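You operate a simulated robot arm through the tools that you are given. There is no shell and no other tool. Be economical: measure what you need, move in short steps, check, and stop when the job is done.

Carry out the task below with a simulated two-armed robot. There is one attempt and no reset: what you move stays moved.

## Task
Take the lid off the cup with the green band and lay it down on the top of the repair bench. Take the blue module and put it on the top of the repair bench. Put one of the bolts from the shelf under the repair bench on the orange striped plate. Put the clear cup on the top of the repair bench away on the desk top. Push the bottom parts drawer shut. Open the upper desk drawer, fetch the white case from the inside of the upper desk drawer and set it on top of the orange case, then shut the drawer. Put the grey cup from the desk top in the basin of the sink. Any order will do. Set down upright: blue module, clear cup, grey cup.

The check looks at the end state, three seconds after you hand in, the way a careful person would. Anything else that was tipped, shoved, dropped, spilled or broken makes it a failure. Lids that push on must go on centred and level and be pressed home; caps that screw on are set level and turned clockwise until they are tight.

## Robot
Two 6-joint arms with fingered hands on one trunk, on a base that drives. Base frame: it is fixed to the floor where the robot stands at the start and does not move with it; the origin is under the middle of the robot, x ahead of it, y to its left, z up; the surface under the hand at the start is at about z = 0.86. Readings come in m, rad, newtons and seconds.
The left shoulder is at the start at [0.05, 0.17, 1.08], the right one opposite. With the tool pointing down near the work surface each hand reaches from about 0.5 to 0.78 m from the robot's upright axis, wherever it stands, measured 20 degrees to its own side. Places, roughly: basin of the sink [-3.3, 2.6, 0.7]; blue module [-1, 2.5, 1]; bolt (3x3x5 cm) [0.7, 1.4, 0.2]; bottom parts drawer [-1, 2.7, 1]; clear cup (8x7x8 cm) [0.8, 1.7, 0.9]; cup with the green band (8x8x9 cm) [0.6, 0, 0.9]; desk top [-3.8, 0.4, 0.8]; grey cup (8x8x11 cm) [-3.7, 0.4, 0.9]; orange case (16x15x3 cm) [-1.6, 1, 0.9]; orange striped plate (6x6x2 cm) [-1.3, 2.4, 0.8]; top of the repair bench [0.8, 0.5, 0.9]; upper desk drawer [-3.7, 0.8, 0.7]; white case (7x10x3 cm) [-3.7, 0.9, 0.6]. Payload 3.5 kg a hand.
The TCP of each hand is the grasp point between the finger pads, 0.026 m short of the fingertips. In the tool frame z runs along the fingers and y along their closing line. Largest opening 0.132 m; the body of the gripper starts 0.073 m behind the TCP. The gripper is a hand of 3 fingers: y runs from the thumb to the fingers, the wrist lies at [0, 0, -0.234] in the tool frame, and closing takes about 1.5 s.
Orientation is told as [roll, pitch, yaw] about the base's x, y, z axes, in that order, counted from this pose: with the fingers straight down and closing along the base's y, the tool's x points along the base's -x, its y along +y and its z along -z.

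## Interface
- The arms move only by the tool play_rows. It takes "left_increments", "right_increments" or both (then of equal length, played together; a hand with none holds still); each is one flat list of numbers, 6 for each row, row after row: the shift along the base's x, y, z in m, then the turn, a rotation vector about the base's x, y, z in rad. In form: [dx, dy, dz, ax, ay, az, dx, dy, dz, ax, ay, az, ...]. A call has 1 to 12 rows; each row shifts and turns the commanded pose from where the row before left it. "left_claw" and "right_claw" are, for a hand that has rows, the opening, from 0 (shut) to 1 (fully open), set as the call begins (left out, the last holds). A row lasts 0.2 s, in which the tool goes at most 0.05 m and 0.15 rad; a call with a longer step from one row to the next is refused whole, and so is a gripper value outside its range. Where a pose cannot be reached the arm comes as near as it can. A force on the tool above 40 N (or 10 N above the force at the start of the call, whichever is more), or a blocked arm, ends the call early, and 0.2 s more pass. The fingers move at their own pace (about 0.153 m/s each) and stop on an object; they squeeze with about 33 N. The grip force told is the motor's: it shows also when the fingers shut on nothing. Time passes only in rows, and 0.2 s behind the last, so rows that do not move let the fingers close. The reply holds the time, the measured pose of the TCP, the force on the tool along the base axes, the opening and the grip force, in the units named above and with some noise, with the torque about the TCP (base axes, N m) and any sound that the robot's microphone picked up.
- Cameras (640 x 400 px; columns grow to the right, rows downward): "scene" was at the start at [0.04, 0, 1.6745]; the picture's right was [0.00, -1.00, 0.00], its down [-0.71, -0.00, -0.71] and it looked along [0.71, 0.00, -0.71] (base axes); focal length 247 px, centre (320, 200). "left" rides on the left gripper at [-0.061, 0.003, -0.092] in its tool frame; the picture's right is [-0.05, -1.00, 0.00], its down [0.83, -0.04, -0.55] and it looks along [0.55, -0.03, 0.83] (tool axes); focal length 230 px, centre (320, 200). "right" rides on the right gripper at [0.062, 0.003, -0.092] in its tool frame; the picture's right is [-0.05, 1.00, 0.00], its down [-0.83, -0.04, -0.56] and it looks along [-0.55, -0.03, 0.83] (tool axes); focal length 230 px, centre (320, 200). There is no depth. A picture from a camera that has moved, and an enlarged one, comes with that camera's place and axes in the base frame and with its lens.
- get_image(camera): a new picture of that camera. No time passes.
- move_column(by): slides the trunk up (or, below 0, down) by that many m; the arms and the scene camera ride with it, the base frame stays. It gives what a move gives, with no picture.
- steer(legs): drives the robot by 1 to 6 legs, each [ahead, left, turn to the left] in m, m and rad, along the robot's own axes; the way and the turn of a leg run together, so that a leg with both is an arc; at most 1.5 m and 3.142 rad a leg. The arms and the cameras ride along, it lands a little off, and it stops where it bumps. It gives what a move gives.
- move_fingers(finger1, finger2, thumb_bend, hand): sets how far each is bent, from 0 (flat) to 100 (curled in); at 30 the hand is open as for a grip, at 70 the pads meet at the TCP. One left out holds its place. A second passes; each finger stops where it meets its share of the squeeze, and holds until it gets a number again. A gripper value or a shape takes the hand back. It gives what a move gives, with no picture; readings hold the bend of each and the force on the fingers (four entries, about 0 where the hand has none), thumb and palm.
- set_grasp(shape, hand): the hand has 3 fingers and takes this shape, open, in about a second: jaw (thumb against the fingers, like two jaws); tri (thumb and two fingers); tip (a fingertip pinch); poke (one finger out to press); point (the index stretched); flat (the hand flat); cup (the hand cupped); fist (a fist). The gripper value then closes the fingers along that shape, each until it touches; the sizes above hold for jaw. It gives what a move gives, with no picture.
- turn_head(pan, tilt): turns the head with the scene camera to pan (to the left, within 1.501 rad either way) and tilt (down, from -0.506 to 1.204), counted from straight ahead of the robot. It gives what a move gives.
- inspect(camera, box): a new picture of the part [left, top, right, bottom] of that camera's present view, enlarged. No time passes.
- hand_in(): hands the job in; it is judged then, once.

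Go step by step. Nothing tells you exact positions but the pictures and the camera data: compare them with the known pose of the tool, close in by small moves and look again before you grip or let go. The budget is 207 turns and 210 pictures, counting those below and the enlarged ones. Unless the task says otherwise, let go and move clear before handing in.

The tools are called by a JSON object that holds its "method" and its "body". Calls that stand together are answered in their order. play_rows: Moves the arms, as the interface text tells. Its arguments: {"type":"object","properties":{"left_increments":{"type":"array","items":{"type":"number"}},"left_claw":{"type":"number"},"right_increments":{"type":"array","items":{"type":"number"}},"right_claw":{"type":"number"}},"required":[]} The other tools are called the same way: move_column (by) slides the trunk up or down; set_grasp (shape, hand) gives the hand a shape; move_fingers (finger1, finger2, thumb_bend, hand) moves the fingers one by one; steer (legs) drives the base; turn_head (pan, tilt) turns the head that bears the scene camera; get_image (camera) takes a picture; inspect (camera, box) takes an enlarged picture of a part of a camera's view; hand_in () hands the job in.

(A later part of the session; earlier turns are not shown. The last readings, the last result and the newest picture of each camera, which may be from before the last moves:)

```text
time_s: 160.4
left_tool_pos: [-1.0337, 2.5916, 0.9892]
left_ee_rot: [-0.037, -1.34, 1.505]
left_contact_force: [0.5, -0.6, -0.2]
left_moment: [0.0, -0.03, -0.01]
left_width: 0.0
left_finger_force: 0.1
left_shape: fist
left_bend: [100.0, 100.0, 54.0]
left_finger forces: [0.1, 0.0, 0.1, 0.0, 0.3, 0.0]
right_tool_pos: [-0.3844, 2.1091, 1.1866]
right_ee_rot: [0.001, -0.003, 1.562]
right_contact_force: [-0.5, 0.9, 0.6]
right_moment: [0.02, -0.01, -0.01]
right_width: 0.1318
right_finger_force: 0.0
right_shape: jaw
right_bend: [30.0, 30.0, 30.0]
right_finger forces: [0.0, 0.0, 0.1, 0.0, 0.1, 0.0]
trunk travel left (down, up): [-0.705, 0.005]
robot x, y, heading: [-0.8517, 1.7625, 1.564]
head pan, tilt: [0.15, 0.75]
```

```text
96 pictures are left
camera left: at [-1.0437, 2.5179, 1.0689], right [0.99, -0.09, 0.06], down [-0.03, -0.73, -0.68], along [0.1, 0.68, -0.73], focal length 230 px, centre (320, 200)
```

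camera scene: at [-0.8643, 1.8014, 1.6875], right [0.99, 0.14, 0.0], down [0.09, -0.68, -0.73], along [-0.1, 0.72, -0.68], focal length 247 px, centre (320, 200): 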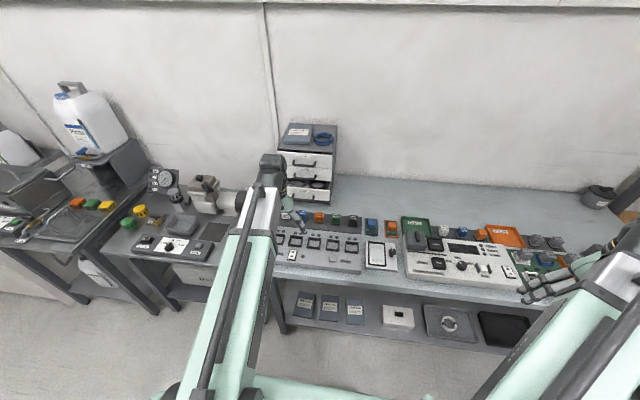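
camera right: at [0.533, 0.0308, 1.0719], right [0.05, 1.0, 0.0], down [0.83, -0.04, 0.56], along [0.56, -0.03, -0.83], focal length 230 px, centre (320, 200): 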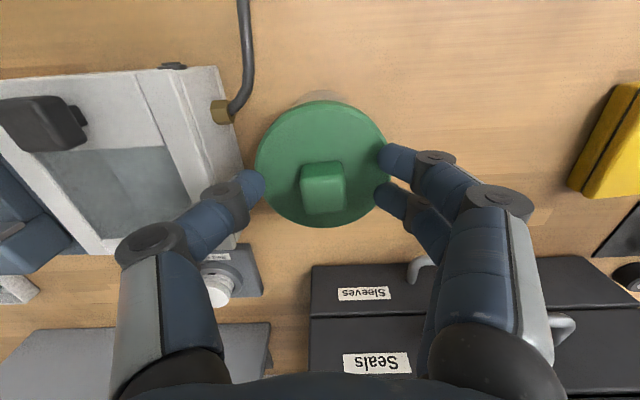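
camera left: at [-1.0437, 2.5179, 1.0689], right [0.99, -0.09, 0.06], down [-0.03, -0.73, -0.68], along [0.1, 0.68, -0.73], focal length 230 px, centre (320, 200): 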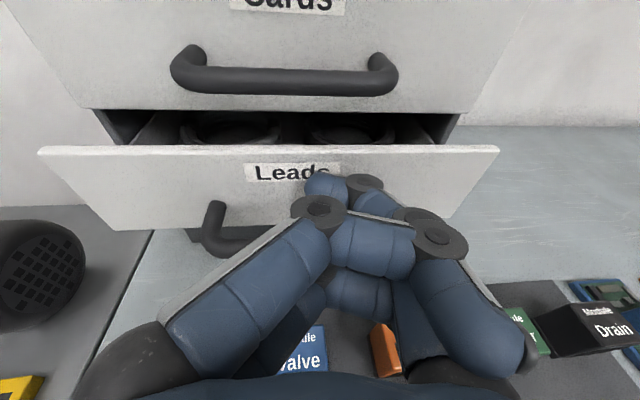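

{"method": "play_rows", "body": {"left_increments": [0, 0.012, 0, 0, 0, 0, 0, 0.012, 0, 0, 0, 0, 0, 0.01, 0, 0, 0, 0, 0, 0.008, 0, 0, 0, 0, 0, 0.006, 0, 0, 0, 0, 0, 0.005, 0, 0, 0, 0, 0, 0.005, 0, 0, 0, 0, 0, 0.005, 0, 0, 0, 0]}}

{"method": "get_image", "body": {"camera": "left"}}

```text
time_s: 161.8
left_tool_pos: [-1.0278, 2.6366, 0.9897]
left_ee_rot: [-0.03, -1.339, 1.488]
left_contact_force: [5.1, -23.7, 4.0]
left_moment: [0.15, -0.01, -0.03]
left_width: 0.0001
left_finger_force: 0.0
left_shape: fist
left_bend: [100.0, 100.0, 60.0]
left_finger forces: [0.1, 0.0, 0.0, 0.0, 23.1, 0.0]
right_tool_pos: [-0.3841, 2.1065, 1.1867]
right_ee_rot: [0.001, -0.005, 1.559]
right_contact_force: [-0.2, 0.2, 0.0]
right_moment: [0.01, -0.03, 0.01]
right_width: 0.1318
right_finger_force: 0.1
right_shape: jaw
right_bend: [30.0, 30.0, 30.0]
right_finger forces: [0.0, 0.0, 0.0, 0.0, 0.0, 0.0]
trunk travel left (down, up): [-0.705, 0.005]
robot x, y, heading: [-0.851, 1.7604, 1.564]
head pan, tilt: [0.15, 0.75]
stopped in row 6 (left hand): the force on the tool passed its limit at 48 N (the readings are from after the stop); the commanded pose is now the measured one
```

```text
95 pictures are left
camera left: at [-1.0393, 2.5624, 1.0684], right [0.99, -0.1, 0.06], down [-0.03, -0.73, -0.68], along [0.11, 0.67, -0.73], focal length 230 px, centre (320, 200)
```

left: 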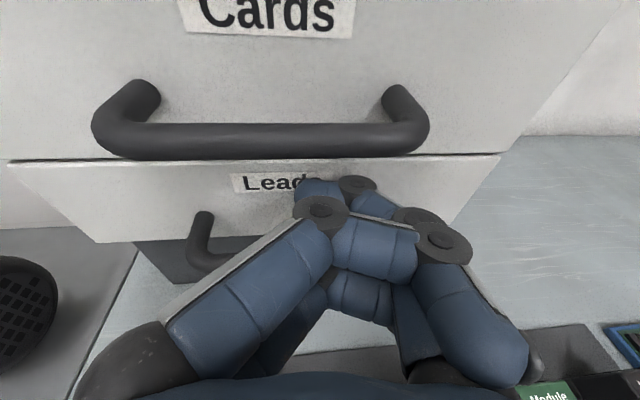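

Shut against the stop. I raise slightly and draw back a little to check that nothing hooks.

{"method": "play_rows", "body": {"left_increments": [0, -0.004, 0.006, 0, 0, 0, 0, -0.002, 0.008, 0, 0, 0, 0, -0.01, 0.004, 0, 0, 0, 0, -0.015, 0.004, 0, 0, 0]}}

{"method": "get_image", "body": {"camera": "left"}}

```text
time_s: 162.8
left_tool_pos: [-1.0272, 2.6069, 1.0092]
left_ee_rot: [-0.03, -1.338, 1.491]
left_contact_force: [-0.2, 0.0, -0.6]
left_moment: [0.0, 0.02, 0.02]
left_width: 0.0
left_finger_force: 0.1
left_shape: fist
left_bend: [100.0, 100.0, 54.0]
left_finger forces: [0.1, 0.0, 0.0, 0.0, 0.0, 0.0]
right_tool_pos: [-0.3847, 2.1078, 1.1853]
right_ee_rot: [0.002, -0.001, 1.559]
right_contact_force: [-0.5, 0.8, 0.2]
right_moment: [0.0, 0.01, 0.04]
right_width: 0.1318
right_finger_force: 0.1
right_shape: jaw
right_bend: [30.0, 30.0, 30.0]
right_finger forces: [0.0, 0.1, 0.0, 0.1, 0.0, 0.0]
trunk travel left (down, up): [-0.705, 0.005]
robot x, y, heading: [-0.8487, 1.7559, 1.557]
head pan, tilt: [0.15, 0.75]
```

```text
94 pictures are left
camera left: at [-1.0397, 2.5347, 1.089], right [0.99, -0.1, 0.06], down [-0.03, -0.73, -0.68], along [0.11, 0.67, -0.73], focal length 230 px, centre (320, 200)
```

left: 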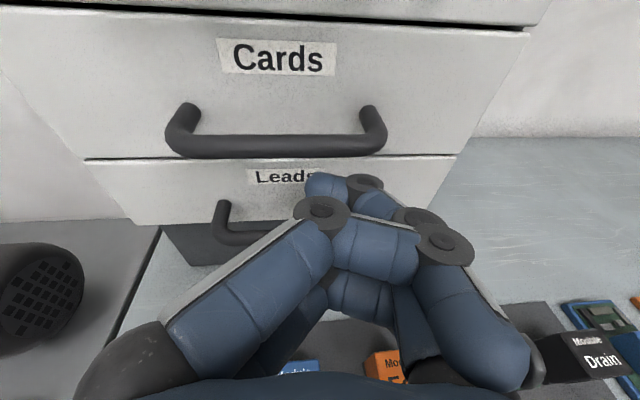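

The drawer is shut and flush. I retreat, turn the hand down again and open it above the blue module.

{"method": "play_rows", "body": {"left_increments": [0, -0.04, 0.01, 0, 0, 0, 0, -0.04, 0.02, 0, 0, 0, 0, -0.04, 0.02, 0, 0, 0, 0, 0, 0.02, -0.133, 0.01, 0, 0, 0, 0.02, -0.133, 0.01, 0, 0, 0, 0.01, -0.133, 0.01, 0, 0, 0, 0.01, -0.133, 0.01, 0, 0, 0, 0, -0.133, 0.01, 0]}}

{"method": "play_rows", "body": {"left_increments": [0, 0, 0, -0.133, 0.01, 0, 0, 0, 0, -0.133, 0.01, 0, 0, 0, 0, -0.133, 0.01, 0, 0, 0, 0, -0.133, 0.01, 0, 0, 0, 0, -0.133, 0.01, 0, 0, 0, 0, 0, 0, 0.07]}}

{"method": "set_grasp", "body": {"hand": "left", "shape": "jaw"}}

{"method": "get_image", "body": {"camera": "left"}}

```text
time_s: 164.6
left_tool_pos: [-1.0233, 2.4899, 1.1094]
left_ee_rot: [-0.058, -0.745, 1.493]
left_contact_force: [0.4, -0.5, 0.2]
left_moment: [0.02, -0.03, 0.0]
left_width: 0.0001
left_finger_force: 0.0
left_shape: fist
left_bend: [100.0, 100.0, 54.0]
left_finger forces: [0.0, 0.0, 0.0, 0.0, 0.1, 0.0]
left hand out of reach, approached as far as the arm can: row 4
right_tool_pos: [-0.3845, 2.1083, 1.1859]
right_ee_rot: [0.002, -0.004, 1.559]
right_contact_force: [-0.1, 0.9, -0.7]
right_moment: [0.01, -0.01, 0.01]
right_width: 0.1322
right_finger_force: 0.1
right_shape: jaw
right_bend: [30.0, 30.0, 30.0]
right_finger forces: [0.0, 0.0, 0.0, 0.0, 0.1, 0.0]
trunk travel left (down, up): [-0.705, 0.005]
robot x, y, heading: [-0.8537, 1.7616, 1.558]
head pan, tilt: [0.15, 0.75]
```

```text
time_s: 166.0
left_tool_pos: [-1.0227, 2.4882, 1.11]
left_ee_rot: [-0.058, -0.077, 1.563]
left_contact_force: [0.4, 0.1, -0.4]
left_moment: [-0.03, 0.01, 0.0]
left_width: 0.0
left_finger_force: 0.1
left_shape: fist
left_bend: [100.0, 100.0, 54.0]
left_finger forces: [0.0, 0.0, 0.0, 0.1, 0.0, 0.0]
right_tool_pos: [-0.3843, 2.1079, 1.1864]
right_ee_rot: [0.002, -0.003, 1.56]
right_contact_force: [-0.7, -0.3, -0.6]
right_moment: [0.04, 0.01, 0.0]
right_width: 0.1318
right_finger_force: 0.1
right_shape: jaw
right_bend: [30.0, 30.0, 30.0]
right_finger forces: [0.1, 0.0, 0.0, 0.1, 0.1, 0.0]
trunk travel left (down, up): [-0.705, 0.005]
robot x, y, heading: [-0.8536, 1.7619, 1.556]
head pan, tilt: [0.15, 0.75]
```

```text
time_s: 166.9
left_tool_pos: [-1.0234, 2.4893, 1.1083]
left_ee_rot: [-0.059, -0.081, 1.563]
left_contact_force: [1.0, -0.4, -0.1]
left_moment: [0.02, 0.01, 0.0]
left_width: 0.0582
left_finger_force: 0.1
left_shape: jaw
left_bend: [85.0, 85.0, 30.0]
left_finger forces: [0.1, 0.0, 0.1, 0.1, 0.0, 0.0]
right_tool_pos: [-0.385, 2.1087, 1.1857]
right_ee_rot: [0.002, 0.0, 1.561]
right_contact_force: [-0.8, 0.3, 0.6]
right_moment: [0.03, 0.0, 0.01]
right_width: 0.1319
right_finger_force: 0.1
right_shape: jaw
right_bend: [30.0, 30.0, 30.0]
right_finger forces: [0.0, 0.0, 0.0, 0.1, 0.0, 0.0]
trunk travel left (down, up): [-0.705, 0.005]
robot x, y, heading: [-0.853, 1.7594, 1.558]
head pan, tilt: [0.15, 0.75]
```

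```text
93 pictures are left
camera left: at [-1.0312, 2.5447, 1.2044], right [1.0, 0.04, 0.06], down [0.0, -0.87, 0.49], along [0.07, -0.49, -0.87], focal length 230 px, centre (320, 200)
```

left: 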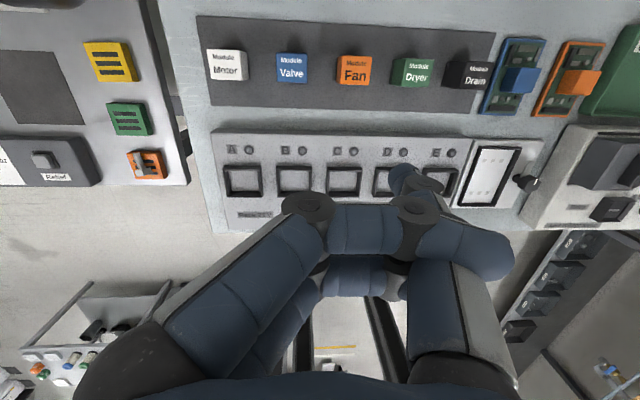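

The blue "Valve" module is at about (-1.044, 2.54), top at about 0.92. I drive a little closer, level the hand and come down over it.

{"method": "steer", "body": {"legs": [[0.06, -0.03, 0]]}}

{"method": "play_rows", "body": {"left_increments": [-0.02, -0.003, 0, -0.04, 0.03, 0, -0.03, -0.003, -0.03, -0.04, 0.03, 0, 0, -0.004, -0.04, 0, 0, 0, 0, 0, -0.03, 0, 0, 0], "left_claw": 0.5}}

{"method": "get_image", "body": {"camera": "left"}}

```text
time_s: 167.9
left_tool_pos: [-0.9912, 2.5519, 1.1077]
left_ee_rot: [-0.06, -0.079, 1.564]
left_contact_force: [1.1, 0.8, -0.2]
left_moment: [0.02, 0.03, 0.02]
left_width: 0.0581
left_finger_force: 0.0
left_shape: jaw
left_bend: [85.0, 85.0, 30.0]
left_finger forces: [0.1, 0.0, 0.0, 0.0, 0.0, 0.0]
right_tool_pos: [-0.3526, 2.172, 1.1851]
right_ee_rot: [0.0, 0.0, 1.558]
right_contact_force: [-0.4, -0.5, -0.1]
right_moment: [-0.02, 0.0, 0.01]
right_width: 0.1318
right_finger_force: 0.1
right_shape: jaw
right_bend: [30.0, 30.0, 30.0]
right_finger forces: [0.0, 0.0, 0.0, 0.0, 0.0, 0.0]
trunk travel left (down, up): [-0.705, 0.005]
robot x, y, heading: [-0.8199, 1.8215, 1.559]
head pan, tilt: [0.15, 0.75]
```

```text
time_s: 168.9
left_tool_pos: [-1.0456, 2.5383, 1.0087]
left_ee_rot: [0.001, -0.001, 1.56]
left_contact_force: [-0.6, 0.6, -0.2]
left_moment: [0.0, 0.01, -0.03]
left_width: 0.0
left_finger_force: 0.2
left_shape: jaw
left_bend: [86.0, 86.0, 70.0]
left_finger forces: [0.1, 0.0, 0.0, 0.0, 0.0, 0.0]
right_tool_pos: [-0.3537, 2.1687, 1.1862]
right_ee_rot: [0.0, -0.002, 1.56]
right_contact_force: [0.1, -0.8, 0.4]
right_moment: [0.02, 0.02, 0.02]
right_width: 0.1319
right_finger_force: 0.2
right_shape: jaw
right_bend: [30.0, 30.0, 30.0]
right_finger forces: [0.0, 0.1, 0.0, 0.1, 0.1, 0.0]
trunk travel left (down, up): [-0.705, 0.005]
robot x, y, heading: [-0.8212, 1.8189, 1.56]
head pan, tilt: [0.15, 0.75]
```

```text
92 pictures are left
camera left: at [-1.0465, 2.6012, 1.0998], right [1.0, 0.04, 0.0], down [0.03, -0.83, 0.56], along [0.02, -0.55, -0.83], focal length 230 px, centre (320, 200)
```

left: 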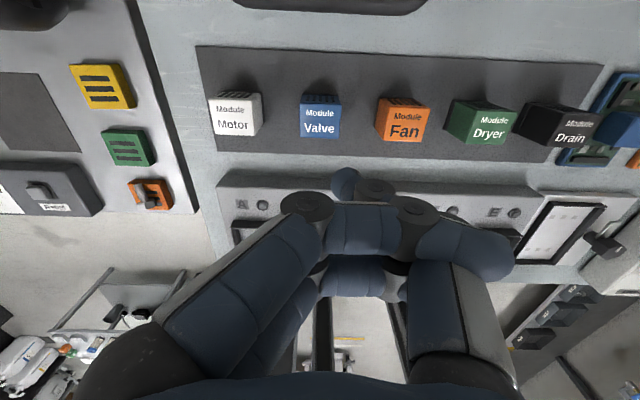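

The fingers are still curled; I open them here, then align over the module.

{"method": "play_rows", "body": {"left_increments": [0, 0.006, 0, 0, 0, 0, 0, 0.006, 0, 0, 0, 0, 0, 0, 0, 0, 0, 0, 0, 0, 0, 0, 0, 0, 0, 0, 0, 0, 0, 0, 0, 0, 0, 0, 0, 0], "left_claw": 0.48}}

{"method": "get_image", "body": {"camera": "left"}}

```text
time_s: 170.3
left_tool_pos: [-1.0426, 2.5499, 1.0134]
left_ee_rot: [0.002, -0.008, 1.563]
left_contact_force: [-6.2, -12.3, 35.8]
left_moment: [3.66, -0.44, 0.46]
left_width: 0.0
left_finger_force: 0.1
left_shape: jaw
left_bend: [88.0, 88.0, 70.0]
left_finger forces: [0.0, 0.0, 0.0, 0.1, 0.1, 0.1]
right_tool_pos: [-0.3537, 2.1641, 1.1876]
right_ee_rot: [0.002, -0.006, 1.56]
right_contact_force: [-0.3, -0.2, 0.4]
right_moment: [-0.03, 0.02, 0.01]
right_width: 0.1318
right_finger_force: 0.1
right_shape: jaw
right_bend: [30.0, 30.0, 30.0]
right_finger forces: [0.1, 0.0, 0.0, 0.0, 0.0, 0.0]
trunk travel left (down, up): [-0.705, 0.005]
robot x, y, heading: [-0.8223, 1.8168, 1.559]
head pan, tilt: [0.15, 0.75]
```

```text
91 pictures are left
camera left: at [-1.0462, 2.6115, 1.1058], right [1.0, 0.04, 0.0], down [0.04, -0.84, 0.55], along [0.02, -0.55, -0.84], focal length 230 px, centre (320, 200)
```

left: 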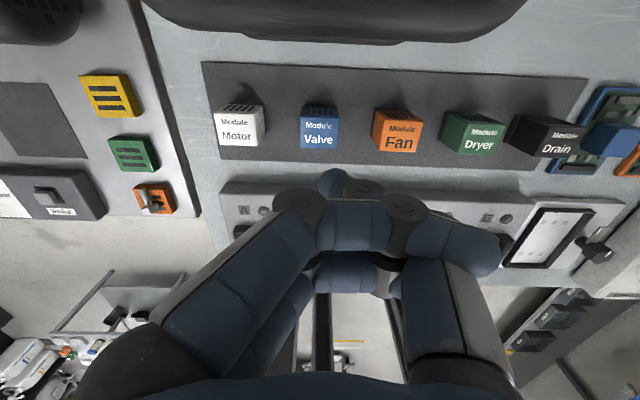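

The hand touched a drawer handle behind it, and the curled fingers are blocked by the thumb. I rise, pull back, and open the hand fully.

{"method": "play_rows", "body": {"left_increments": [0, -0.005, 0.02, 0, 0, 0, 0, -0.02, 0.03, 0, 0, 0, 0, -0.04, 0.02, 0, 0, 0]}}

{"method": "move_fingers", "body": {"hand": "left", "thumb_bend": 10}}

{"method": "move_fingers", "body": {"hand": "left", "finger1": 30, "finger2": 30}}

{"method": "set_grasp", "body": {"hand": "left", "shape": "jaw"}}

{"method": "get_image", "body": {"camera": "left"}}

{"method": "inspect", "body": {"camera": "scene", "box": [250, 115, 410, 275]}}

```text
time_s: 171.1
left_tool_pos: [-1.0433, 2.487, 1.0795]
left_ee_rot: [0.001, 0.0, 1.561]
left_contact_force: [-0.6, -0.1, 0.8]
left_moment: [-0.01, 0.04, 0.0]
left_width: 0.0
left_finger_force: 0.0
left_shape: jaw
left_bend: [88.0, 88.0, 70.0]
left_finger forces: [0.0, 0.1, 0.0, 0.0, 0.0, 0.1]
right_tool_pos: [-0.3543, 2.1686, 1.1852]
right_ee_rot: [0.001, -0.002, 1.558]
right_contact_force: [0.4, -0.1, -0.3]
right_moment: [0.02, -0.04, 0.02]
right_width: 0.1319
right_finger_force: 0.1
right_shape: jaw
right_bend: [30.0, 30.0, 30.0]
right_finger forces: [0.0, 0.0, 0.0, 0.0, 0.0, 0.0]
trunk travel left (down, up): [-0.705, 0.005]
robot x, y, heading: [-0.821, 1.8161, 1.56]
head pan, tilt: [0.15, 0.75]
```

```text
time_s: 172.1
left_tool_pos: [-1.044, 2.4882, 1.0785]
left_ee_rot: [0.001, 0.0, 1.56]
left_contact_force: [-0.2, -0.5, 0.4]
left_moment: [0.03, 0.0, -0.01]
left_width: 0.0537
left_finger_force: 0.0
left_shape: fingers
left_bend: [89.0, 90.0, 16.0]
left_finger forces: [0.1, 0.0, 0.0, 0.0, 0.0, 0.0]
right_tool_pos: [-0.3537, 2.1688, 1.185]
right_ee_rot: [0.002, -0.002, 1.559]
right_contact_force: [0.1, 0.3, 0.5]
right_moment: [-0.02, -0.02, -0.01]
right_width: 0.132
right_finger_force: 0.1
right_shape: jaw
right_bend: [30.0, 30.0, 30.0]
right_finger forces: [0.1, 0.1, 0.1, 0.0, 0.0, 0.1]
trunk travel left (down, up): [-0.705, 0.005]
robot x, y, heading: [-0.8198, 1.8195, 1.561]
head pan, tilt: [0.15, 0.75]
```

```text
time_s: 173.1
left_tool_pos: [-1.0435, 2.4871, 1.0786]
left_ee_rot: [0.0, 0.002, 1.561]
left_contact_force: [-0.1, -0.4, 0.3]
left_moment: [-0.02, 0.02, -0.01]
left_width: 0.0581
left_finger_force: 0.0
left_shape: fingers
left_bend: [82.0, 82.0, 15.0]
left_finger forces: [0.1, 0.1, 0.0, 0.0, 0.0, 0.0]
right_tool_pos: [-0.3538, 2.1701, 1.1857]
right_ee_rot: [0.002, -0.002, 1.558]
right_contact_force: [0.4, -0.7, 0.0]
right_moment: [-0.01, 0.01, 0.01]
right_width: 0.1321
right_finger_force: 0.1
right_shape: jaw
right_bend: [30.0, 30.0, 30.0]
right_finger forces: [0.1, 0.1, 0.0, 0.0, 0.0, 0.0]
trunk travel left (down, up): [-0.705, 0.005]
robot x, y, heading: [-0.819, 1.8187, 1.561]
head pan, tilt: [0.15, 0.75]
```

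```text
time_s: 174.0
left_tool_pos: [-1.0431, 2.487, 1.0795]
left_ee_rot: [0.0, 0.0, 1.56]
left_contact_force: [0.2, -0.5, -0.7]
left_moment: [0.04, 0.0, 0.0]
left_width: 0.0581
left_finger_force: 0.0
left_shape: jaw
left_bend: [82.0, 82.0, 30.0]
left_finger forces: [0.1, 0.0, 0.0, 0.1, 0.1, 0.0]
right_tool_pos: [-0.3533, 2.1671, 1.1854]
right_ee_rot: [0.001, -0.002, 1.558]
right_contact_force: [0.3, -0.4, 0.2]
right_moment: [0.0, -0.01, 0.01]
right_width: 0.1318
right_finger_force: 0.0
right_shape: jaw
right_bend: [30.0, 30.0, 30.0]
right_finger forces: [0.0, 0.1, 0.0, 0.1, 0.1, 0.0]
trunk travel left (down, up): [-0.705, 0.005]
robot x, y, heading: [-0.8205, 1.8189, 1.559]
head pan, tilt: [0.15, 0.75]
```

```text
90 pictures are left
camera left: at [-1.0456, 2.5506, 1.17], right [1.0, 0.04, 0.0], down [0.03, -0.83, 0.56], along [0.02, -0.55, -0.83], focal length 230 px, centre (320, 200)
```

left: 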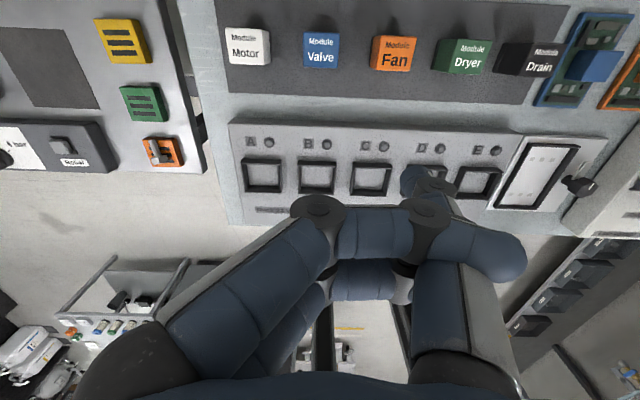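

```text
2.50 times, centred on (330, 195) of scene
camera zoom: at [-0.8337, 1.8609, 1.6876], right [0.99, 0.14, 0.0], down [0.09, -0.68, -0.73], along [-0.1, 0.72, -0.68], focal length 618 px, centre (295, 212)
```

zoom: 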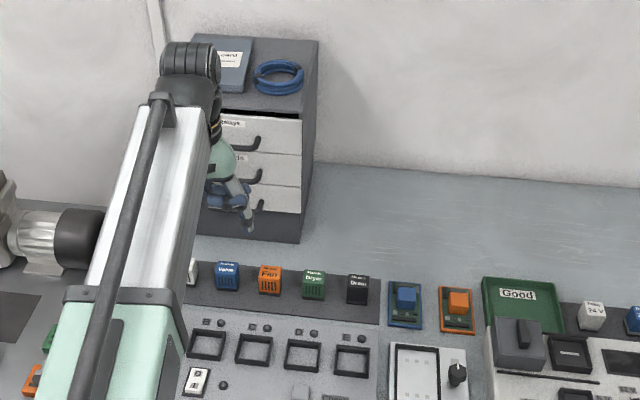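

The fingers are caught behind the thumb. I curl them in further while the thumb opens fully, then open them.

{"method": "move_fingers", "body": {"hand": "left", "finger1": 100, "finger2": 100, "thumb_bend": 0}}

{"method": "move_fingers", "body": {"hand": "left", "thumb_bend": 0}}

{"method": "get_image", "body": {"camera": "left"}}

```text
time_s: 175.0
left_tool_pos: [-1.044, 2.4883, 1.0794]
left_ee_rot: [-0.002, 0.0, 1.56]
left_contact_force: [-0.3, -0.3, -1.0]
left_moment: [-0.04, 0.02, -0.02]
left_width: 0.0608
left_finger_force: 0.1
left_shape: fingers
left_bend: [89.0, 89.0, 16.0]
left_finger forces: [0.0, 0.1, 0.0, 0.0, 0.0, 0.0]
right_tool_pos: [-0.3536, 2.1693, 1.1855]
right_ee_rot: [0.002, 0.0, 1.56]
right_contact_force: [0.8, -0.8, -0.4]
right_moment: [0.0, 0.03, 0.0]
right_width: 0.1324
right_finger_force: 0.2
right_shape: jaw
right_bend: [30.0, 30.0, 30.0]
right_finger forces: [0.1, 0.0, 0.1, 0.0, 0.0, 0.0]
trunk travel left (down, up): [-0.705, 0.005]
robot x, y, heading: [-0.8198, 1.8218, 1.562]
head pan, tilt: [0.15, 0.75]
```

```text
time_s: 176.0
left_tool_pos: [-1.0437, 2.4875, 1.0788]
left_ee_rot: [0.001, 0.003, 1.561]
left_contact_force: [-0.1, 0.6, -0.4]
left_moment: [0.01, -0.02, -0.01]
left_width: 0.0608
left_finger_force: 0.1
left_shape: fingers
left_bend: [89.0, 89.0, 16.0]
left_finger forces: [0.1, 0.0, 0.0, 0.0, 0.0, 0.1]
right_tool_pos: [-0.3532, 2.1684, 1.1856]
right_ee_rot: [0.003, -0.002, 1.559]
right_contact_force: [-0.8, 0.4, 0.3]
right_moment: [0.02, -0.03, -0.01]
right_width: 0.1319
right_finger_force: 0.1
right_shape: jaw
right_bend: [30.0, 30.0, 30.0]
right_finger forces: [0.0, 0.1, 0.0, 0.0, 0.0, 0.0]
trunk travel left (down, up): [-0.705, 0.005]
robot x, y, heading: [-0.8196, 1.8224, 1.56]
head pan, tilt: [0.15, 0.75]
```

```text
88 pictures are left
camera left: at [-1.0456, 2.5506, 1.17], right [1.0, 0.04, 0.0], down [0.03, -0.83, 0.56], along [0.02, -0.55, -0.83], focal length 230 px, centre (320, 200)
```

left: 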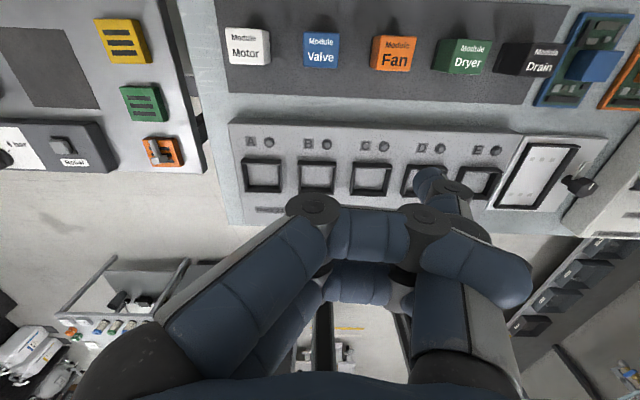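

{"method": "set_grasp", "body": {"hand": "left", "shape": "fist"}}

{"method": "set_grasp", "body": {"hand": "left", "shape": "flat"}}

{"method": "get_image", "body": {"camera": "left"}}

```text
time_s: 176.9
left_tool_pos: [-1.0436, 2.4868, 1.0796]
left_ee_rot: [-0.001, 0.0, 1.56]
left_contact_force: [0.3, 0.2, 0.5]
left_moment: [-0.01, -0.03, 0.0]
left_width: 0.0001
left_finger_force: 0.0
left_shape: fist
left_bend: [100.0, 100.0, 54.0]
left_finger forces: [0.0, 0.1, 0.0, 0.1, 0.1, 0.1]
right_tool_pos: [-0.353, 2.1681, 1.1862]
right_ee_rot: [0.002, -0.002, 1.558]
right_contact_force: [-0.1, -0.2, 0.2]
right_moment: [0.0, 0.06, 0.0]
right_width: 0.1319
right_finger_force: 0.1
right_shape: jaw
right_bend: [30.0, 30.0, 30.0]
right_finger forces: [0.0, 0.0, 0.0, 0.1, 0.0, 0.0]
trunk travel left (down, up): [-0.705, 0.005]
robot x, y, heading: [-0.8194, 1.8179, 1.557]
head pan, tilt: [0.15, 0.75]
```

```text
time_s: 177.8
left_tool_pos: [-1.0431, 2.4871, 1.0789]
left_ee_rot: [-0.002, -0.001, 1.56]
left_contact_force: [0.6, 0.3, 0.2]
left_moment: [-0.03, 0.02, 0.02]
left_width: 0.1259
left_finger_force: 0.1
left_shape: flat
left_bend: [23.0, 23.0, 19.0]
left_finger forces: [0.1, 0.1, 0.0, 0.0, 0.1, 0.0]
right_tool_pos: [-0.3523, 2.1681, 1.1872]
right_ee_rot: [0.002, -0.001, 1.559]
right_contact_force: [0.7, 1.1, 0.2]
right_moment: [-0.04, -0.02, 0.0]
right_width: 0.1321
right_finger_force: 0.1
right_shape: jaw
right_bend: [30.0, 30.0, 30.0]
right_finger forces: [0.0, 0.1, 0.0, 0.1, 0.0, 0.0]
trunk travel left (down, up): [-0.705, 0.005]
robot x, y, heading: [-0.8236, 1.8186, 1.555]
head pan, tilt: [0.15, 0.75]
```

```text
87 pictures are left
camera left: at [-1.0457, 2.5505, 1.17], right [1.0, 0.04, 0.0], down [0.03, -0.83, 0.56], along [0.02, -0.55, -0.83], focal length 230 px, centre (320, 200)
```

left: 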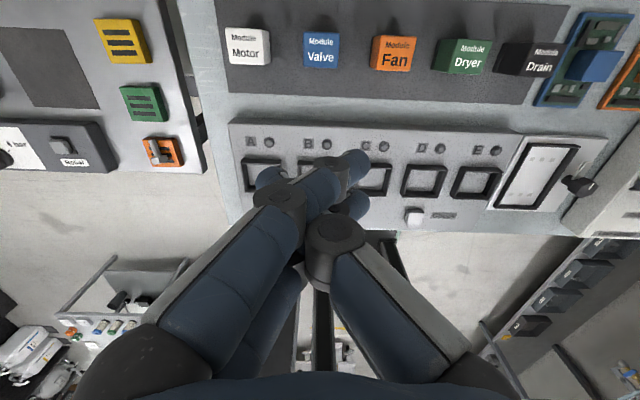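

The "flat" shape freed the hand. I set the jaw again and tilt the hand about 25° so that its camera stays clear of the drawer handles, then approach the module.

{"method": "set_grasp", "body": {"hand": "left", "shape": "jaw"}}

{"method": "play_rows", "body": {"left_increments": [-0.001, 0.018, -0.02, 0.145, 0, 0, -0.001, 0.018, -0.03, 0.145, 0, 0, 0, 0.018, -0.03, 0.145, 0, 0, 0, 0, 0, 0, 0, 0], "left_claw": 0.45}}

{"method": "get_image", "body": {"camera": "left"}}

```text
time_s: 178.7
left_tool_pos: [-1.0445, 2.4882, 1.0793]
left_ee_rot: [0.0, 0.0, 1.559]
left_contact_force: [0.4, 0.5, 0.8]
left_moment: [-0.02, -0.02, -0.01]
left_width: 0.0
left_finger_force: 0.0
left_shape: jaw
left_bend: [48.0, 48.0, 39.0]
left_finger forces: [0.0, 0.0, 0.2, 0.0, 0.0, 0.0]
right_tool_pos: [-0.3534, 2.1681, 1.1858]
right_ee_rot: [0.003, -0.001, 1.559]
right_contact_force: [0.4, 0.4, -0.6]
right_moment: [0.01, 0.04, 0.01]
right_width: 0.1319
right_finger_force: 0.0
right_shape: jaw
right_bend: [30.0, 30.0, 30.0]
right_finger forces: [0.0, 0.0, 0.0, 0.0, 0.0, 0.1]
trunk travel left (down, up): [-0.705, 0.005]
robot x, y, heading: [-0.821, 1.8183, 1.562]
head pan, tilt: [0.15, 0.75]
```

```text
time_s: 179.7
left_tool_pos: [-1.0439, 2.5406, 0.9988]
left_ee_rot: [0.003, -0.436, 1.56]
left_contact_force: [0.2, -1.1, 0.5]
left_moment: [-0.01, 0.02, 0.01]
left_width: 0.0585
left_finger_force: 0.1
left_shape: jaw
left_bend: [73.0, 73.0, 70.0]
left_finger forces: [0.0, 0.0, 0.0, 0.0, 0.0, 0.0]
right_tool_pos: [-0.3527, 2.1684, 1.1856]
right_ee_rot: [0.004, -0.002, 1.558]
right_contact_force: [0.9, -0.6, 0.3]
right_moment: [-0.01, 0.0, 0.02]
right_width: 0.1319
right_finger_force: 0.0
right_shape: jaw
right_bend: [30.0, 30.0, 30.0]
right_finger forces: [0.0, 0.0, 0.1, 0.1, 0.0, 0.0]
trunk travel left (down, up): [-0.705, 0.005]
robot x, y, heading: [-0.8184, 1.819, 1.563]
head pan, tilt: [0.15, 0.75]
```

```text
86 pictures are left
camera left: at [-1.0459, 2.5597, 1.1063], right [1.0, 0.04, 0.02], down [0.04, -0.99, 0.15], along [0.02, -0.15, -0.99], focal length 230 px, centre (320, 200)
```

left: 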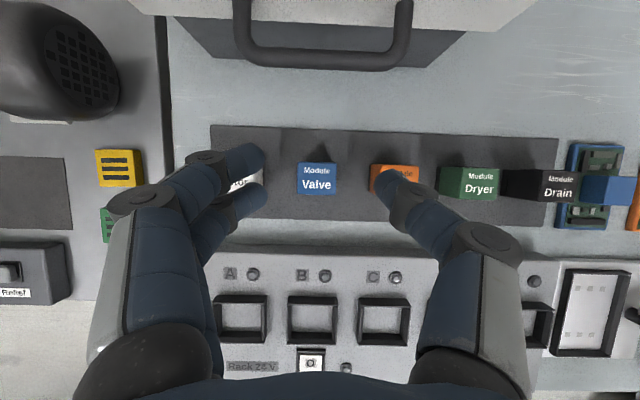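

{"method": "play_rows", "body": {"left_increments": [0, 0.002, -0.03, 0, 0, 0, 0, 0, -0.02, 0, 0, 0, 0, 0, 0, 0, 0, 0], "left_claw": 0.37}}

{"method": "get_image", "body": {"camera": "left"}}

```text
time_s: 180.5
left_tool_pos: [-1.0447, 2.5433, 0.9489]
left_ee_rot: [0.005, -0.435, 1.559]
left_contact_force: [0.8, 0.3, -0.1]
left_moment: [0.02, -0.04, -0.03]
left_width: 0.0493
left_finger_force: 0.0
left_shape: jaw
left_bend: [73.0, 73.0, 70.0]
left_finger forces: [0.1, 0.1, 0.1, 0.0, 0.0, 0.1]
right_tool_pos: [-0.3526, 2.1686, 1.1845]
right_ee_rot: [0.002, -0.002, 1.558]
right_contact_force: [0.9, 0.5, -0.2]
right_moment: [0.02, 0.02, 0.06]
right_width: 0.1315
right_finger_force: 0.1
right_shape: jaw
right_bend: [30.0, 30.0, 30.0]
right_finger forces: [0.1, 0.0, 0.1, 0.1, 0.0, 0.0]
trunk travel left (down, up): [-0.705, 0.005]
robot x, y, heading: [-0.8227, 1.8195, 1.56]
head pan, tilt: [0.15, 0.75]
```

```text
85 pictures are left
camera left: at [-1.0472, 2.5619, 1.057], right [1.0, 0.04, 0.02], down [0.03, -0.99, 0.15], along [0.02, -0.15, -0.99], focal length 230 px, centre (320, 200)
```

left: 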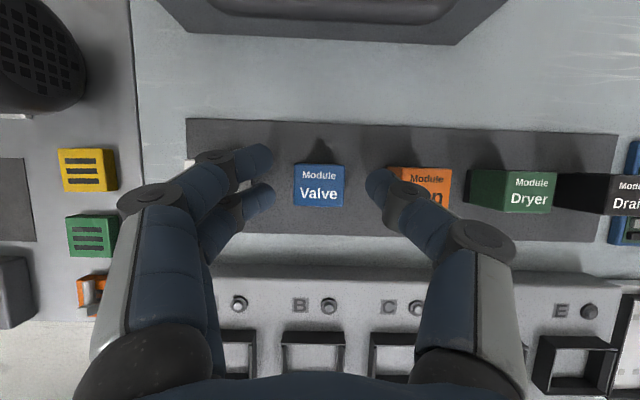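

{"method": "play_rows", "body": {"left_increments": [0, 0.001, -0.012, 0, 0, 0, 0, 0, -0.012, 0, 0, 0, 0, 0, 0, 0, 0, 0]}}

{"method": "play_rows", "body": {"left_increments": [0, 0, 0, 0, 0, 0, 0, 0, 0, 0, 0, 0, 0, 0, 0, 0, 0, 0, 0, 0, 0, 0, 0, 0, 0, 0, 0, 0, 0, 0], "left_claw": 0}}

{"method": "get_image", "body": {"camera": "left"}}

```text
time_s: 181.3
left_tool_pos: [-1.0461, 2.5443, 0.9249]
left_ee_rot: [0.005, -0.435, 1.559]
left_contact_force: [0.1, 0.5, -0.1]
left_moment: [-0.01, -0.02, -0.03]
left_width: 0.0491
left_finger_force: 0.0
left_shape: jaw
left_bend: [73.0, 73.0, 70.0]
left_finger forces: [0.0, 0.0, 0.1, 0.0, 0.0, 0.1]
right_tool_pos: [-0.3529, 2.1683, 1.1854]
right_ee_rot: [0.001, -0.002, 1.558]
right_contact_force: [-0.2, 0.3, 0.3]
right_moment: [-0.01, 0.0, -0.01]
right_width: 0.1319
right_finger_force: 0.1
right_shape: jaw
right_bend: [30.0, 30.0, 30.0]
right_finger forces: [0.0, 0.1, 0.1, 0.1, 0.0, 0.0]
trunk travel left (down, up): [-0.705, 0.005]
robot x, y, heading: [-0.8243, 1.8189, 1.557]
head pan, tilt: [0.15, 0.75]
```

```text
time_s: 182.5
left_tool_pos: [-1.0444, 2.5438, 0.9254]
left_ee_rot: [0.005, -0.439, 1.559]
left_contact_force: [1.7, 2.3, 12.7]
left_moment: [0.03, 0.17, -0.07]
left_width: 0.0081
left_finger_force: 33.3
left_shape: jaw
left_bend: [67.0, 73.0, 70.0]
left_finger forces: [0.0, 25.4, 0.0, 0.1, 26.6, 0.1]
right_tool_pos: [-0.3536, 2.1677, 1.1862]
right_ee_rot: [0.001, -0.003, 1.558]
right_contact_force: [0.9, 0.3, 0.5]
right_moment: [0.0, 0.01, 0.0]
right_width: 0.1322
right_finger_force: 0.0
right_shape: jaw
right_bend: [30.0, 30.0, 30.0]
right_finger forces: [0.0, 0.1, 0.1, 0.0, 0.0, 0.0]
trunk travel left (down, up): [-0.705, 0.005]
robot x, y, heading: [-0.8196, 1.8212, 1.557]
head pan, tilt: [0.15, 0.75]
```

```text
84 pictures are left
camera left: at [-1.047, 2.5615, 1.0349], right [1.0, 0.04, 0.02], down [0.03, -0.99, 0.15], along [0.02, -0.15, -0.99], focal length 230 px, centre (320, 200)
```

left: 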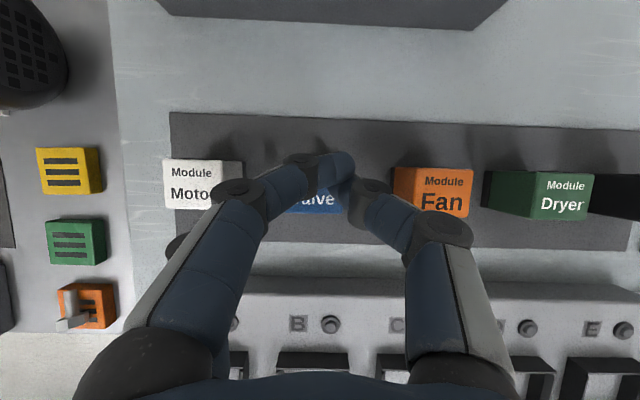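

The fingertips skimmed over the module's top, so it is lower than I took it (about 0.90). I open, go 2 cm lower, and close again.

{"method": "play_rows", "body": {"left_increments": [0, 0, 0.003, 0, 0, 0, 0, 0, 0, 0, 0, 0, 0, 0, 0, 0, 0, 0, 0, 0, -0.01, 0, 0, 0, 0, 0.001, -0.012, 0, 0, 0, 0, 0, 0, 0, 0, 0], "left_claw": 0.38}}

{"method": "get_image", "body": {"camera": "left"}}

```text
time_s: 183.9
left_tool_pos: [-1.0453, 2.545, 0.9057]
left_ee_rot: [0.006, -0.435, 1.56]
left_contact_force: [0.0, 0.2, 0.2]
left_moment: [0.01, 0.01, 0.0]
left_width: 0.0496
left_finger_force: 0.0
left_shape: jaw
left_bend: [73.0, 74.0, 70.0]
left_finger forces: [0.0, 0.1, 0.1, 0.0, 0.0, 0.1]
right_tool_pos: [-0.3538, 2.1685, 1.1855]
right_ee_rot: [0.002, -0.003, 1.559]
right_contact_force: [-0.3, 0.3, 0.8]
right_moment: [0.02, 0.01, 0.02]
right_width: 0.1318
right_finger_force: 0.1
right_shape: jaw
right_bend: [30.0, 30.0, 30.0]
right_finger forces: [0.1, 0.1, 0.0, 0.0, 0.0, 0.0]
trunk travel left (down, up): [-0.705, 0.005]
robot x, y, heading: [-0.8218, 1.8168, 1.565]
head pan, tilt: [0.15, 0.75]
```

```text
83 pictures are left
camera left: at [-1.0468, 2.5627, 1.0145], right [1.0, 0.04, 0.02], down [0.03, -0.99, 0.15], along [0.02, -0.15, -0.99], focal length 230 px, centre (320, 200)
```

left: 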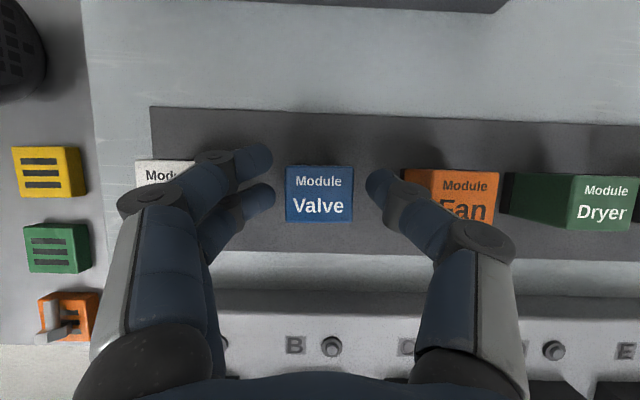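

{"method": "play_rows", "body": {"left_increments": [0, -0.003, -0.006, 0, 0, 0, 0, 0, 0, 0, 0, 0]}}

{"method": "play_rows", "body": {"left_increments": [0, 0, 0, 0, 0, 0, 0, 0, 0, 0, 0, 0, 0, 0, 0, 0, 0, 0, 0, 0, 0, 0, 0, 0, 0, 0, 0, 0, 0, 0], "left_claw": 0}}

{"method": "get_image", "body": {"camera": "left"}}

```text
time_s: 184.5
left_tool_pos: [-1.0442, 2.5405, 0.9001]
left_ee_rot: [0.006, -0.435, 1.56]
left_contact_force: [-0.5, -0.5, 0.2]
left_moment: [0.01, 0.01, 0.0]
left_width: 0.0497
left_finger_force: 0.0
left_shape: jaw
left_bend: [73.0, 74.0, 70.0]
left_finger forces: [0.1, 0.0, 0.1, 0.0, 0.0, 0.0]
right_tool_pos: [-0.3542, 2.1694, 1.1862]
right_ee_rot: [0.002, -0.001, 1.559]
right_contact_force: [-1.5, -0.3, -0.4]
right_moment: [-0.03, -0.02, 0.0]
right_width: 0.1319
right_finger_force: 0.1
right_shape: jaw
right_bend: [30.0, 30.0, 30.0]
right_finger forces: [0.0, 0.1, 0.1, 0.0, 0.0, 0.0]
trunk travel left (down, up): [-0.705, 0.005]
robot x, y, heading: [-0.8195, 1.8212, 1.562]
head pan, tilt: [0.15, 0.75]
```

```text
time_s: 185.7
left_tool_pos: [-1.0444, 2.5417, 0.8998]
left_ee_rot: [0.005, -0.434, 1.562]
left_contact_force: [-0.1, -0.6, 0.1]
left_moment: [-0.04, 0.0, -0.01]
left_width: 0.0299
left_finger_force: 32.7
left_shape: jaw
left_bend: [73.0, 73.0, 70.0]
left_finger forces: [15.0, 14.9, 0.1, 0.1, 29.9, 0.0]
right_tool_pos: [-0.3532, 2.1674, 1.1854]
right_ee_rot: [0.001, -0.003, 1.558]
right_contact_force: [0.3, -0.6, -0.3]
right_moment: [0.02, -0.02, -0.02]
right_width: 0.1317
right_finger_force: 0.0
right_shape: jaw
right_bend: [30.0, 30.0, 30.0]
right_finger forces: [0.0, 0.0, 0.0, 0.0, 0.1, 0.0]
trunk travel left (down, up): [-0.705, 0.005]
robot x, y, heading: [-0.818, 1.8187, 1.554]
head pan, tilt: [0.15, 0.75]
```

```text
82 pictures are left
camera left: at [-1.046, 2.5597, 1.0082], right [1.0, 0.04, 0.02], down [0.03, -0.99, 0.15], along [0.02, -0.15, -0.99], focal length 230 px, centre (320, 200)
```

left: 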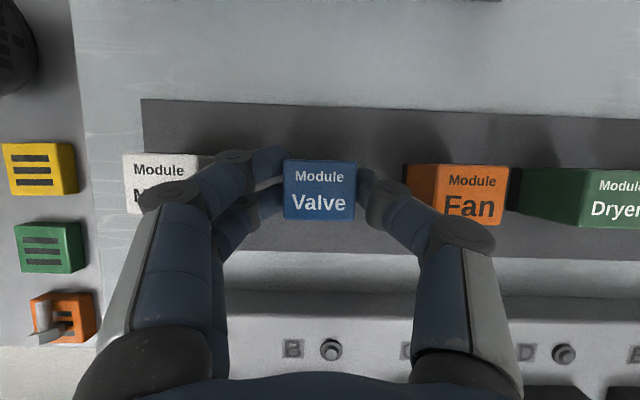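

A firm, even grip. I lift the module, draw back, and drive to the repair bench.

{"method": "play_rows", "body": {"left_increments": [0, 0, 0.02, 0, 0, 0, 0, 0, 0.04, 0, 0, 0, 0, -0.02, 0.04, 0, 0, 0, 0, -0.03, 0.04, 0, 0, 0, 0, -0.03, 0.04, 0, 0, 0, 0, -0.03, 0.03, 0, 0, 0]}}

{"method": "steer", "body": {"legs": [[-0.3, 0, 0], [0, 0, -1.56], [0.72, -0.05, 0]]}}

{"method": "turn_head", "body": {"pan": 0.0, "tilt": 0.65}}

{"method": "get_image", "body": {"camera": "scene"}}

{"method": "get_image", "body": {"camera": "left"}}

```text
time_s: 187.1
left_tool_pos: [-1.0409, 2.4323, 1.112]
left_ee_rot: [0.003, -0.435, 1.56]
left_contact_force: [1.0, 0.0, -1.5]
left_moment: [0.02, 0.0, 0.01]
left_width: 0.0296
left_finger_force: 32.8
left_shape: jaw
left_bend: [73.0, 73.0, 70.0]
left_finger forces: [15.0, 14.8, 0.1, 0.0, 29.9, 0.0]
right_tool_pos: [-0.3535, 2.1685, 1.1868]
right_ee_rot: [0.0, -0.002, 1.559]
right_contact_force: [0.1, 0.0, 0.6]
right_moment: [0.03, 0.02, -0.01]
right_width: 0.1318
right_finger_force: 0.1
right_shape: jaw
right_bend: [30.0, 30.0, 30.0]
right_finger forces: [0.1, 0.0, 0.0, 0.0, 0.1, 0.0]
trunk travel left (down, up): [-0.705, 0.005]
robot x, y, heading: [-0.8194, 1.8201, 1.56]
head pan, tilt: [0.15, 0.75]
```

```text
time_s: 196.4
left_tool_pos: [0.5143, 1.7577, 1.1108]
left_ee_rot: [0.006, -0.435, 0.045]
left_contact_force: [-0.1, 0.0, -1.2]
left_moment: [0.01, 0.01, 0.03]
left_width: 0.0296
left_finger_force: 33.4
left_shape: jaw
left_bend: [73.0, 73.0, 70.0]
left_finger forces: [15.0, 14.9, 0.1, 0.0, 29.7, 0.1]
right_tool_pos: [0.2894, 1.0562, 1.1864]
right_ee_rot: [0.001, -0.001, 0.044]
right_contact_force: [-0.1, -0.1, 0.1]
right_moment: [-0.01, -0.02, -0.04]
right_width: 0.1322
right_finger_force: 0.0
right_shape: jaw
right_bend: [30.0, 30.0, 30.0]
right_finger forces: [0.0, 0.0, 0.0, 0.0, 0.0, 0.1]
trunk travel left (down, up): [-0.705, 0.005]
robot x, y, heading: [-0.0846, 1.5003, 0.044]
head pan, tilt: [0.15, 0.75]
```

```text
time_s: 197.1
left_tool_pos: [0.5141, 1.7577, 1.1124]
left_ee_rot: [0.005, -0.435, 0.044]
left_contact_force: [-0.3, -0.1, -0.4]
left_moment: [-0.01, 0.0, -0.01]
left_width: 0.0295
left_finger_force: 33.0
left_shape: jaw
left_bend: [73.0, 73.0, 70.0]
left_finger forces: [15.0, 14.9, 0.0, 0.0, 29.9, 0.1]
right_tool_pos: [0.2881, 1.0565, 1.1857]
right_ee_rot: [0.002, 0.0, 0.044]
right_contact_force: [-0.6, 0.1, -0.2]
right_moment: [0.01, 0.0, 0.0]
right_width: 0.1318
right_finger_force: 0.0
right_shape: jaw
right_bend: [30.0, 30.0, 30.0]
right_finger forces: [0.0, 0.0, 0.0, 0.0, 0.1, 0.1]
trunk travel left (down, up): [-0.705, 0.005]
robot x, y, heading: [-0.0878, 1.5019, 0.046]
head pan, tilt: [0.0, 0.649]
```

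```text
81 pictures are left
camera scene: at [-0.0416, 1.5056, 1.6962], right [0.04, -1.0, 0.0], down [-0.6, -0.03, -0.8], along [0.8, 0.03, -0.6], focal length 247 px, centre (320, 200)
```

scene: 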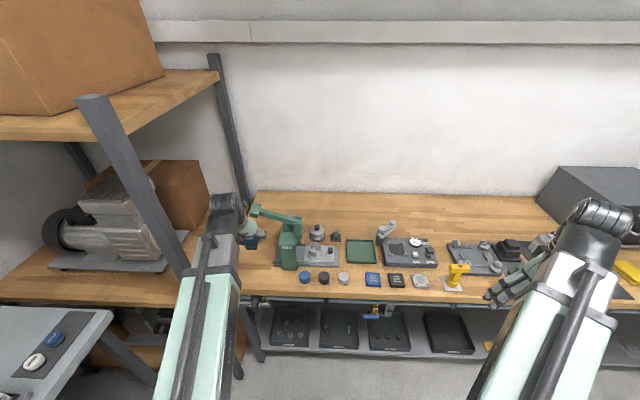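

```text
80 pictures are left
camera left: at [0.5305, 1.7632, 1.22], right [0.09, -1.0, 0.02], down [-0.98, -0.09, 0.15], along [-0.15, -0.03, -0.99], focal length 230 px, centre (320, 200)
```

left: 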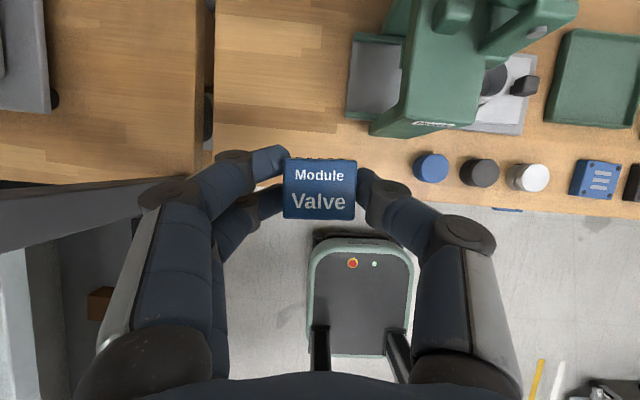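

{"method": "inspect", "body": {"camera": "scene", "box": [210, 180, 370, 300]}}

```text
3.33 times, centred on (290, 240) of scene
camera zoom: at [-0.0416, 1.5056, 1.6962], right [0.04, -1.0, 0.0], down [-0.6, -0.03, -0.8], along [0.8, 0.03, -0.6], focal length 824 px, centre (420, 67)
```

zoom: 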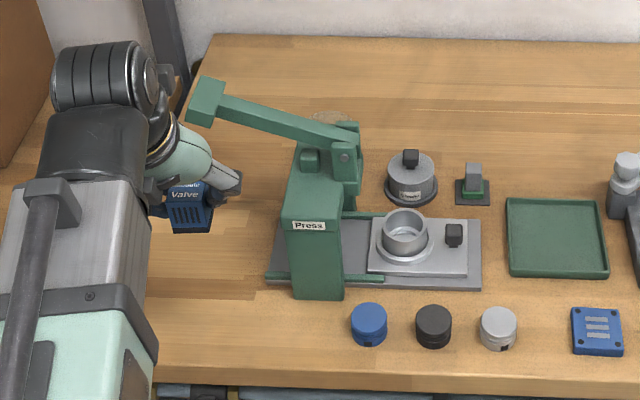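

The free wood area left of the press at about (0.60, 1.82) suits the module. The clear cup shows faintly behind the press, near (0.87, 1.67). First I place the module.

{"method": "play_rows", "body": {"left_increments": [0.03, 0.02, -0.03, 0, 0, 0, 0.03, 0.02, -0.03, 0, 0, 0, 0.026, 0.022, -0.03, 0, 0, 0, 0, 0, -0.04, 0, 0, 0, 0, 0, -0.035, 0, 0, 0]}}

{"method": "get_image", "body": {"camera": "left"}}

{"method": "inspect", "body": {"camera": "scene", "box": [210, 180, 370, 300]}}

```text
time_s: 198.3
left_tool_pos: [0.5983, 1.822, 0.9459]
left_ee_rot: [0.004, -0.435, 0.047]
left_contact_force: [0.0, 0.5, -0.6]
left_moment: [-0.01, -0.01, -0.01]
left_width: 0.0296
left_finger_force: 33.0
left_shape: jaw
left_bend: [73.0, 73.0, 70.0]
left_finger forces: [15.0, 14.9, 0.0, 0.0, 30.0, 0.0]
right_tool_pos: [0.2883, 1.0572, 1.1859]
right_ee_rot: [0.003, -0.002, 0.044]
right_contact_force: [-0.6, 0.5, 0.7]
right_moment: [-0.03, 0.02, -0.04]
right_width: 0.132
right_finger_force: 0.0
right_shape: jaw
right_bend: [30.0, 30.0, 30.0]
right_finger forces: [0.0, 0.0, 0.0, 0.1, 0.0, 0.1]
trunk travel left (down, up): [-0.705, 0.005]
robot x, y, heading: [-0.0844, 1.5044, 0.044]
head pan, tilt: [0.0, 0.649]
```

```text
78 pictures are left
camera left: at [0.6157, 1.8266, 1.0542], right [0.09, -1.0, 0.02], down [-0.98, -0.09, 0.15], along [-0.15, -0.03, -0.99], focal length 230 px, centre (320, 200)
```

left: 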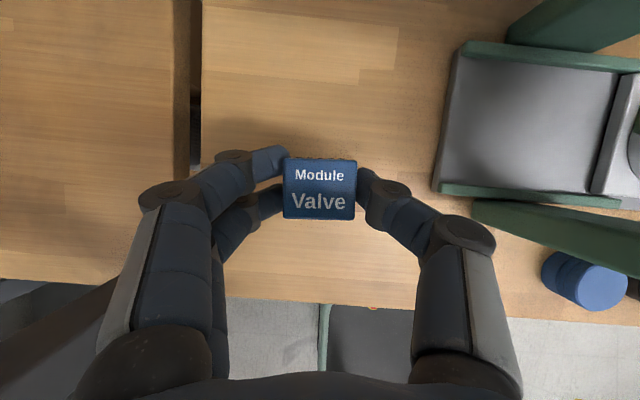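

```text
3.33 times, centred on (290, 240) of scene
camera zoom: at [-0.041, 1.5059, 1.6962], right [0.04, -1.0, 0.0], down [-0.6, -0.03, -0.8], along [0.8, 0.03, -0.6], focal length 824 px, centre (420, 67)
```

zoom: 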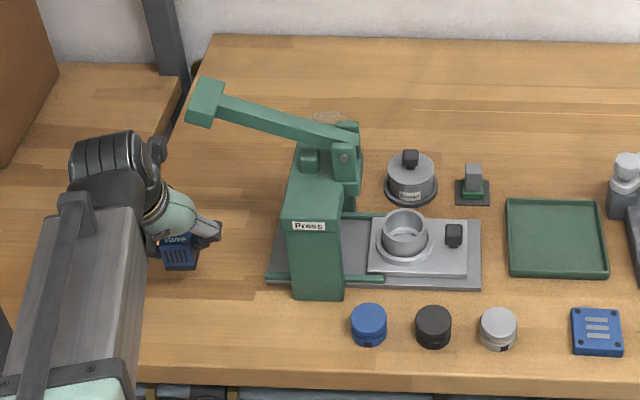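

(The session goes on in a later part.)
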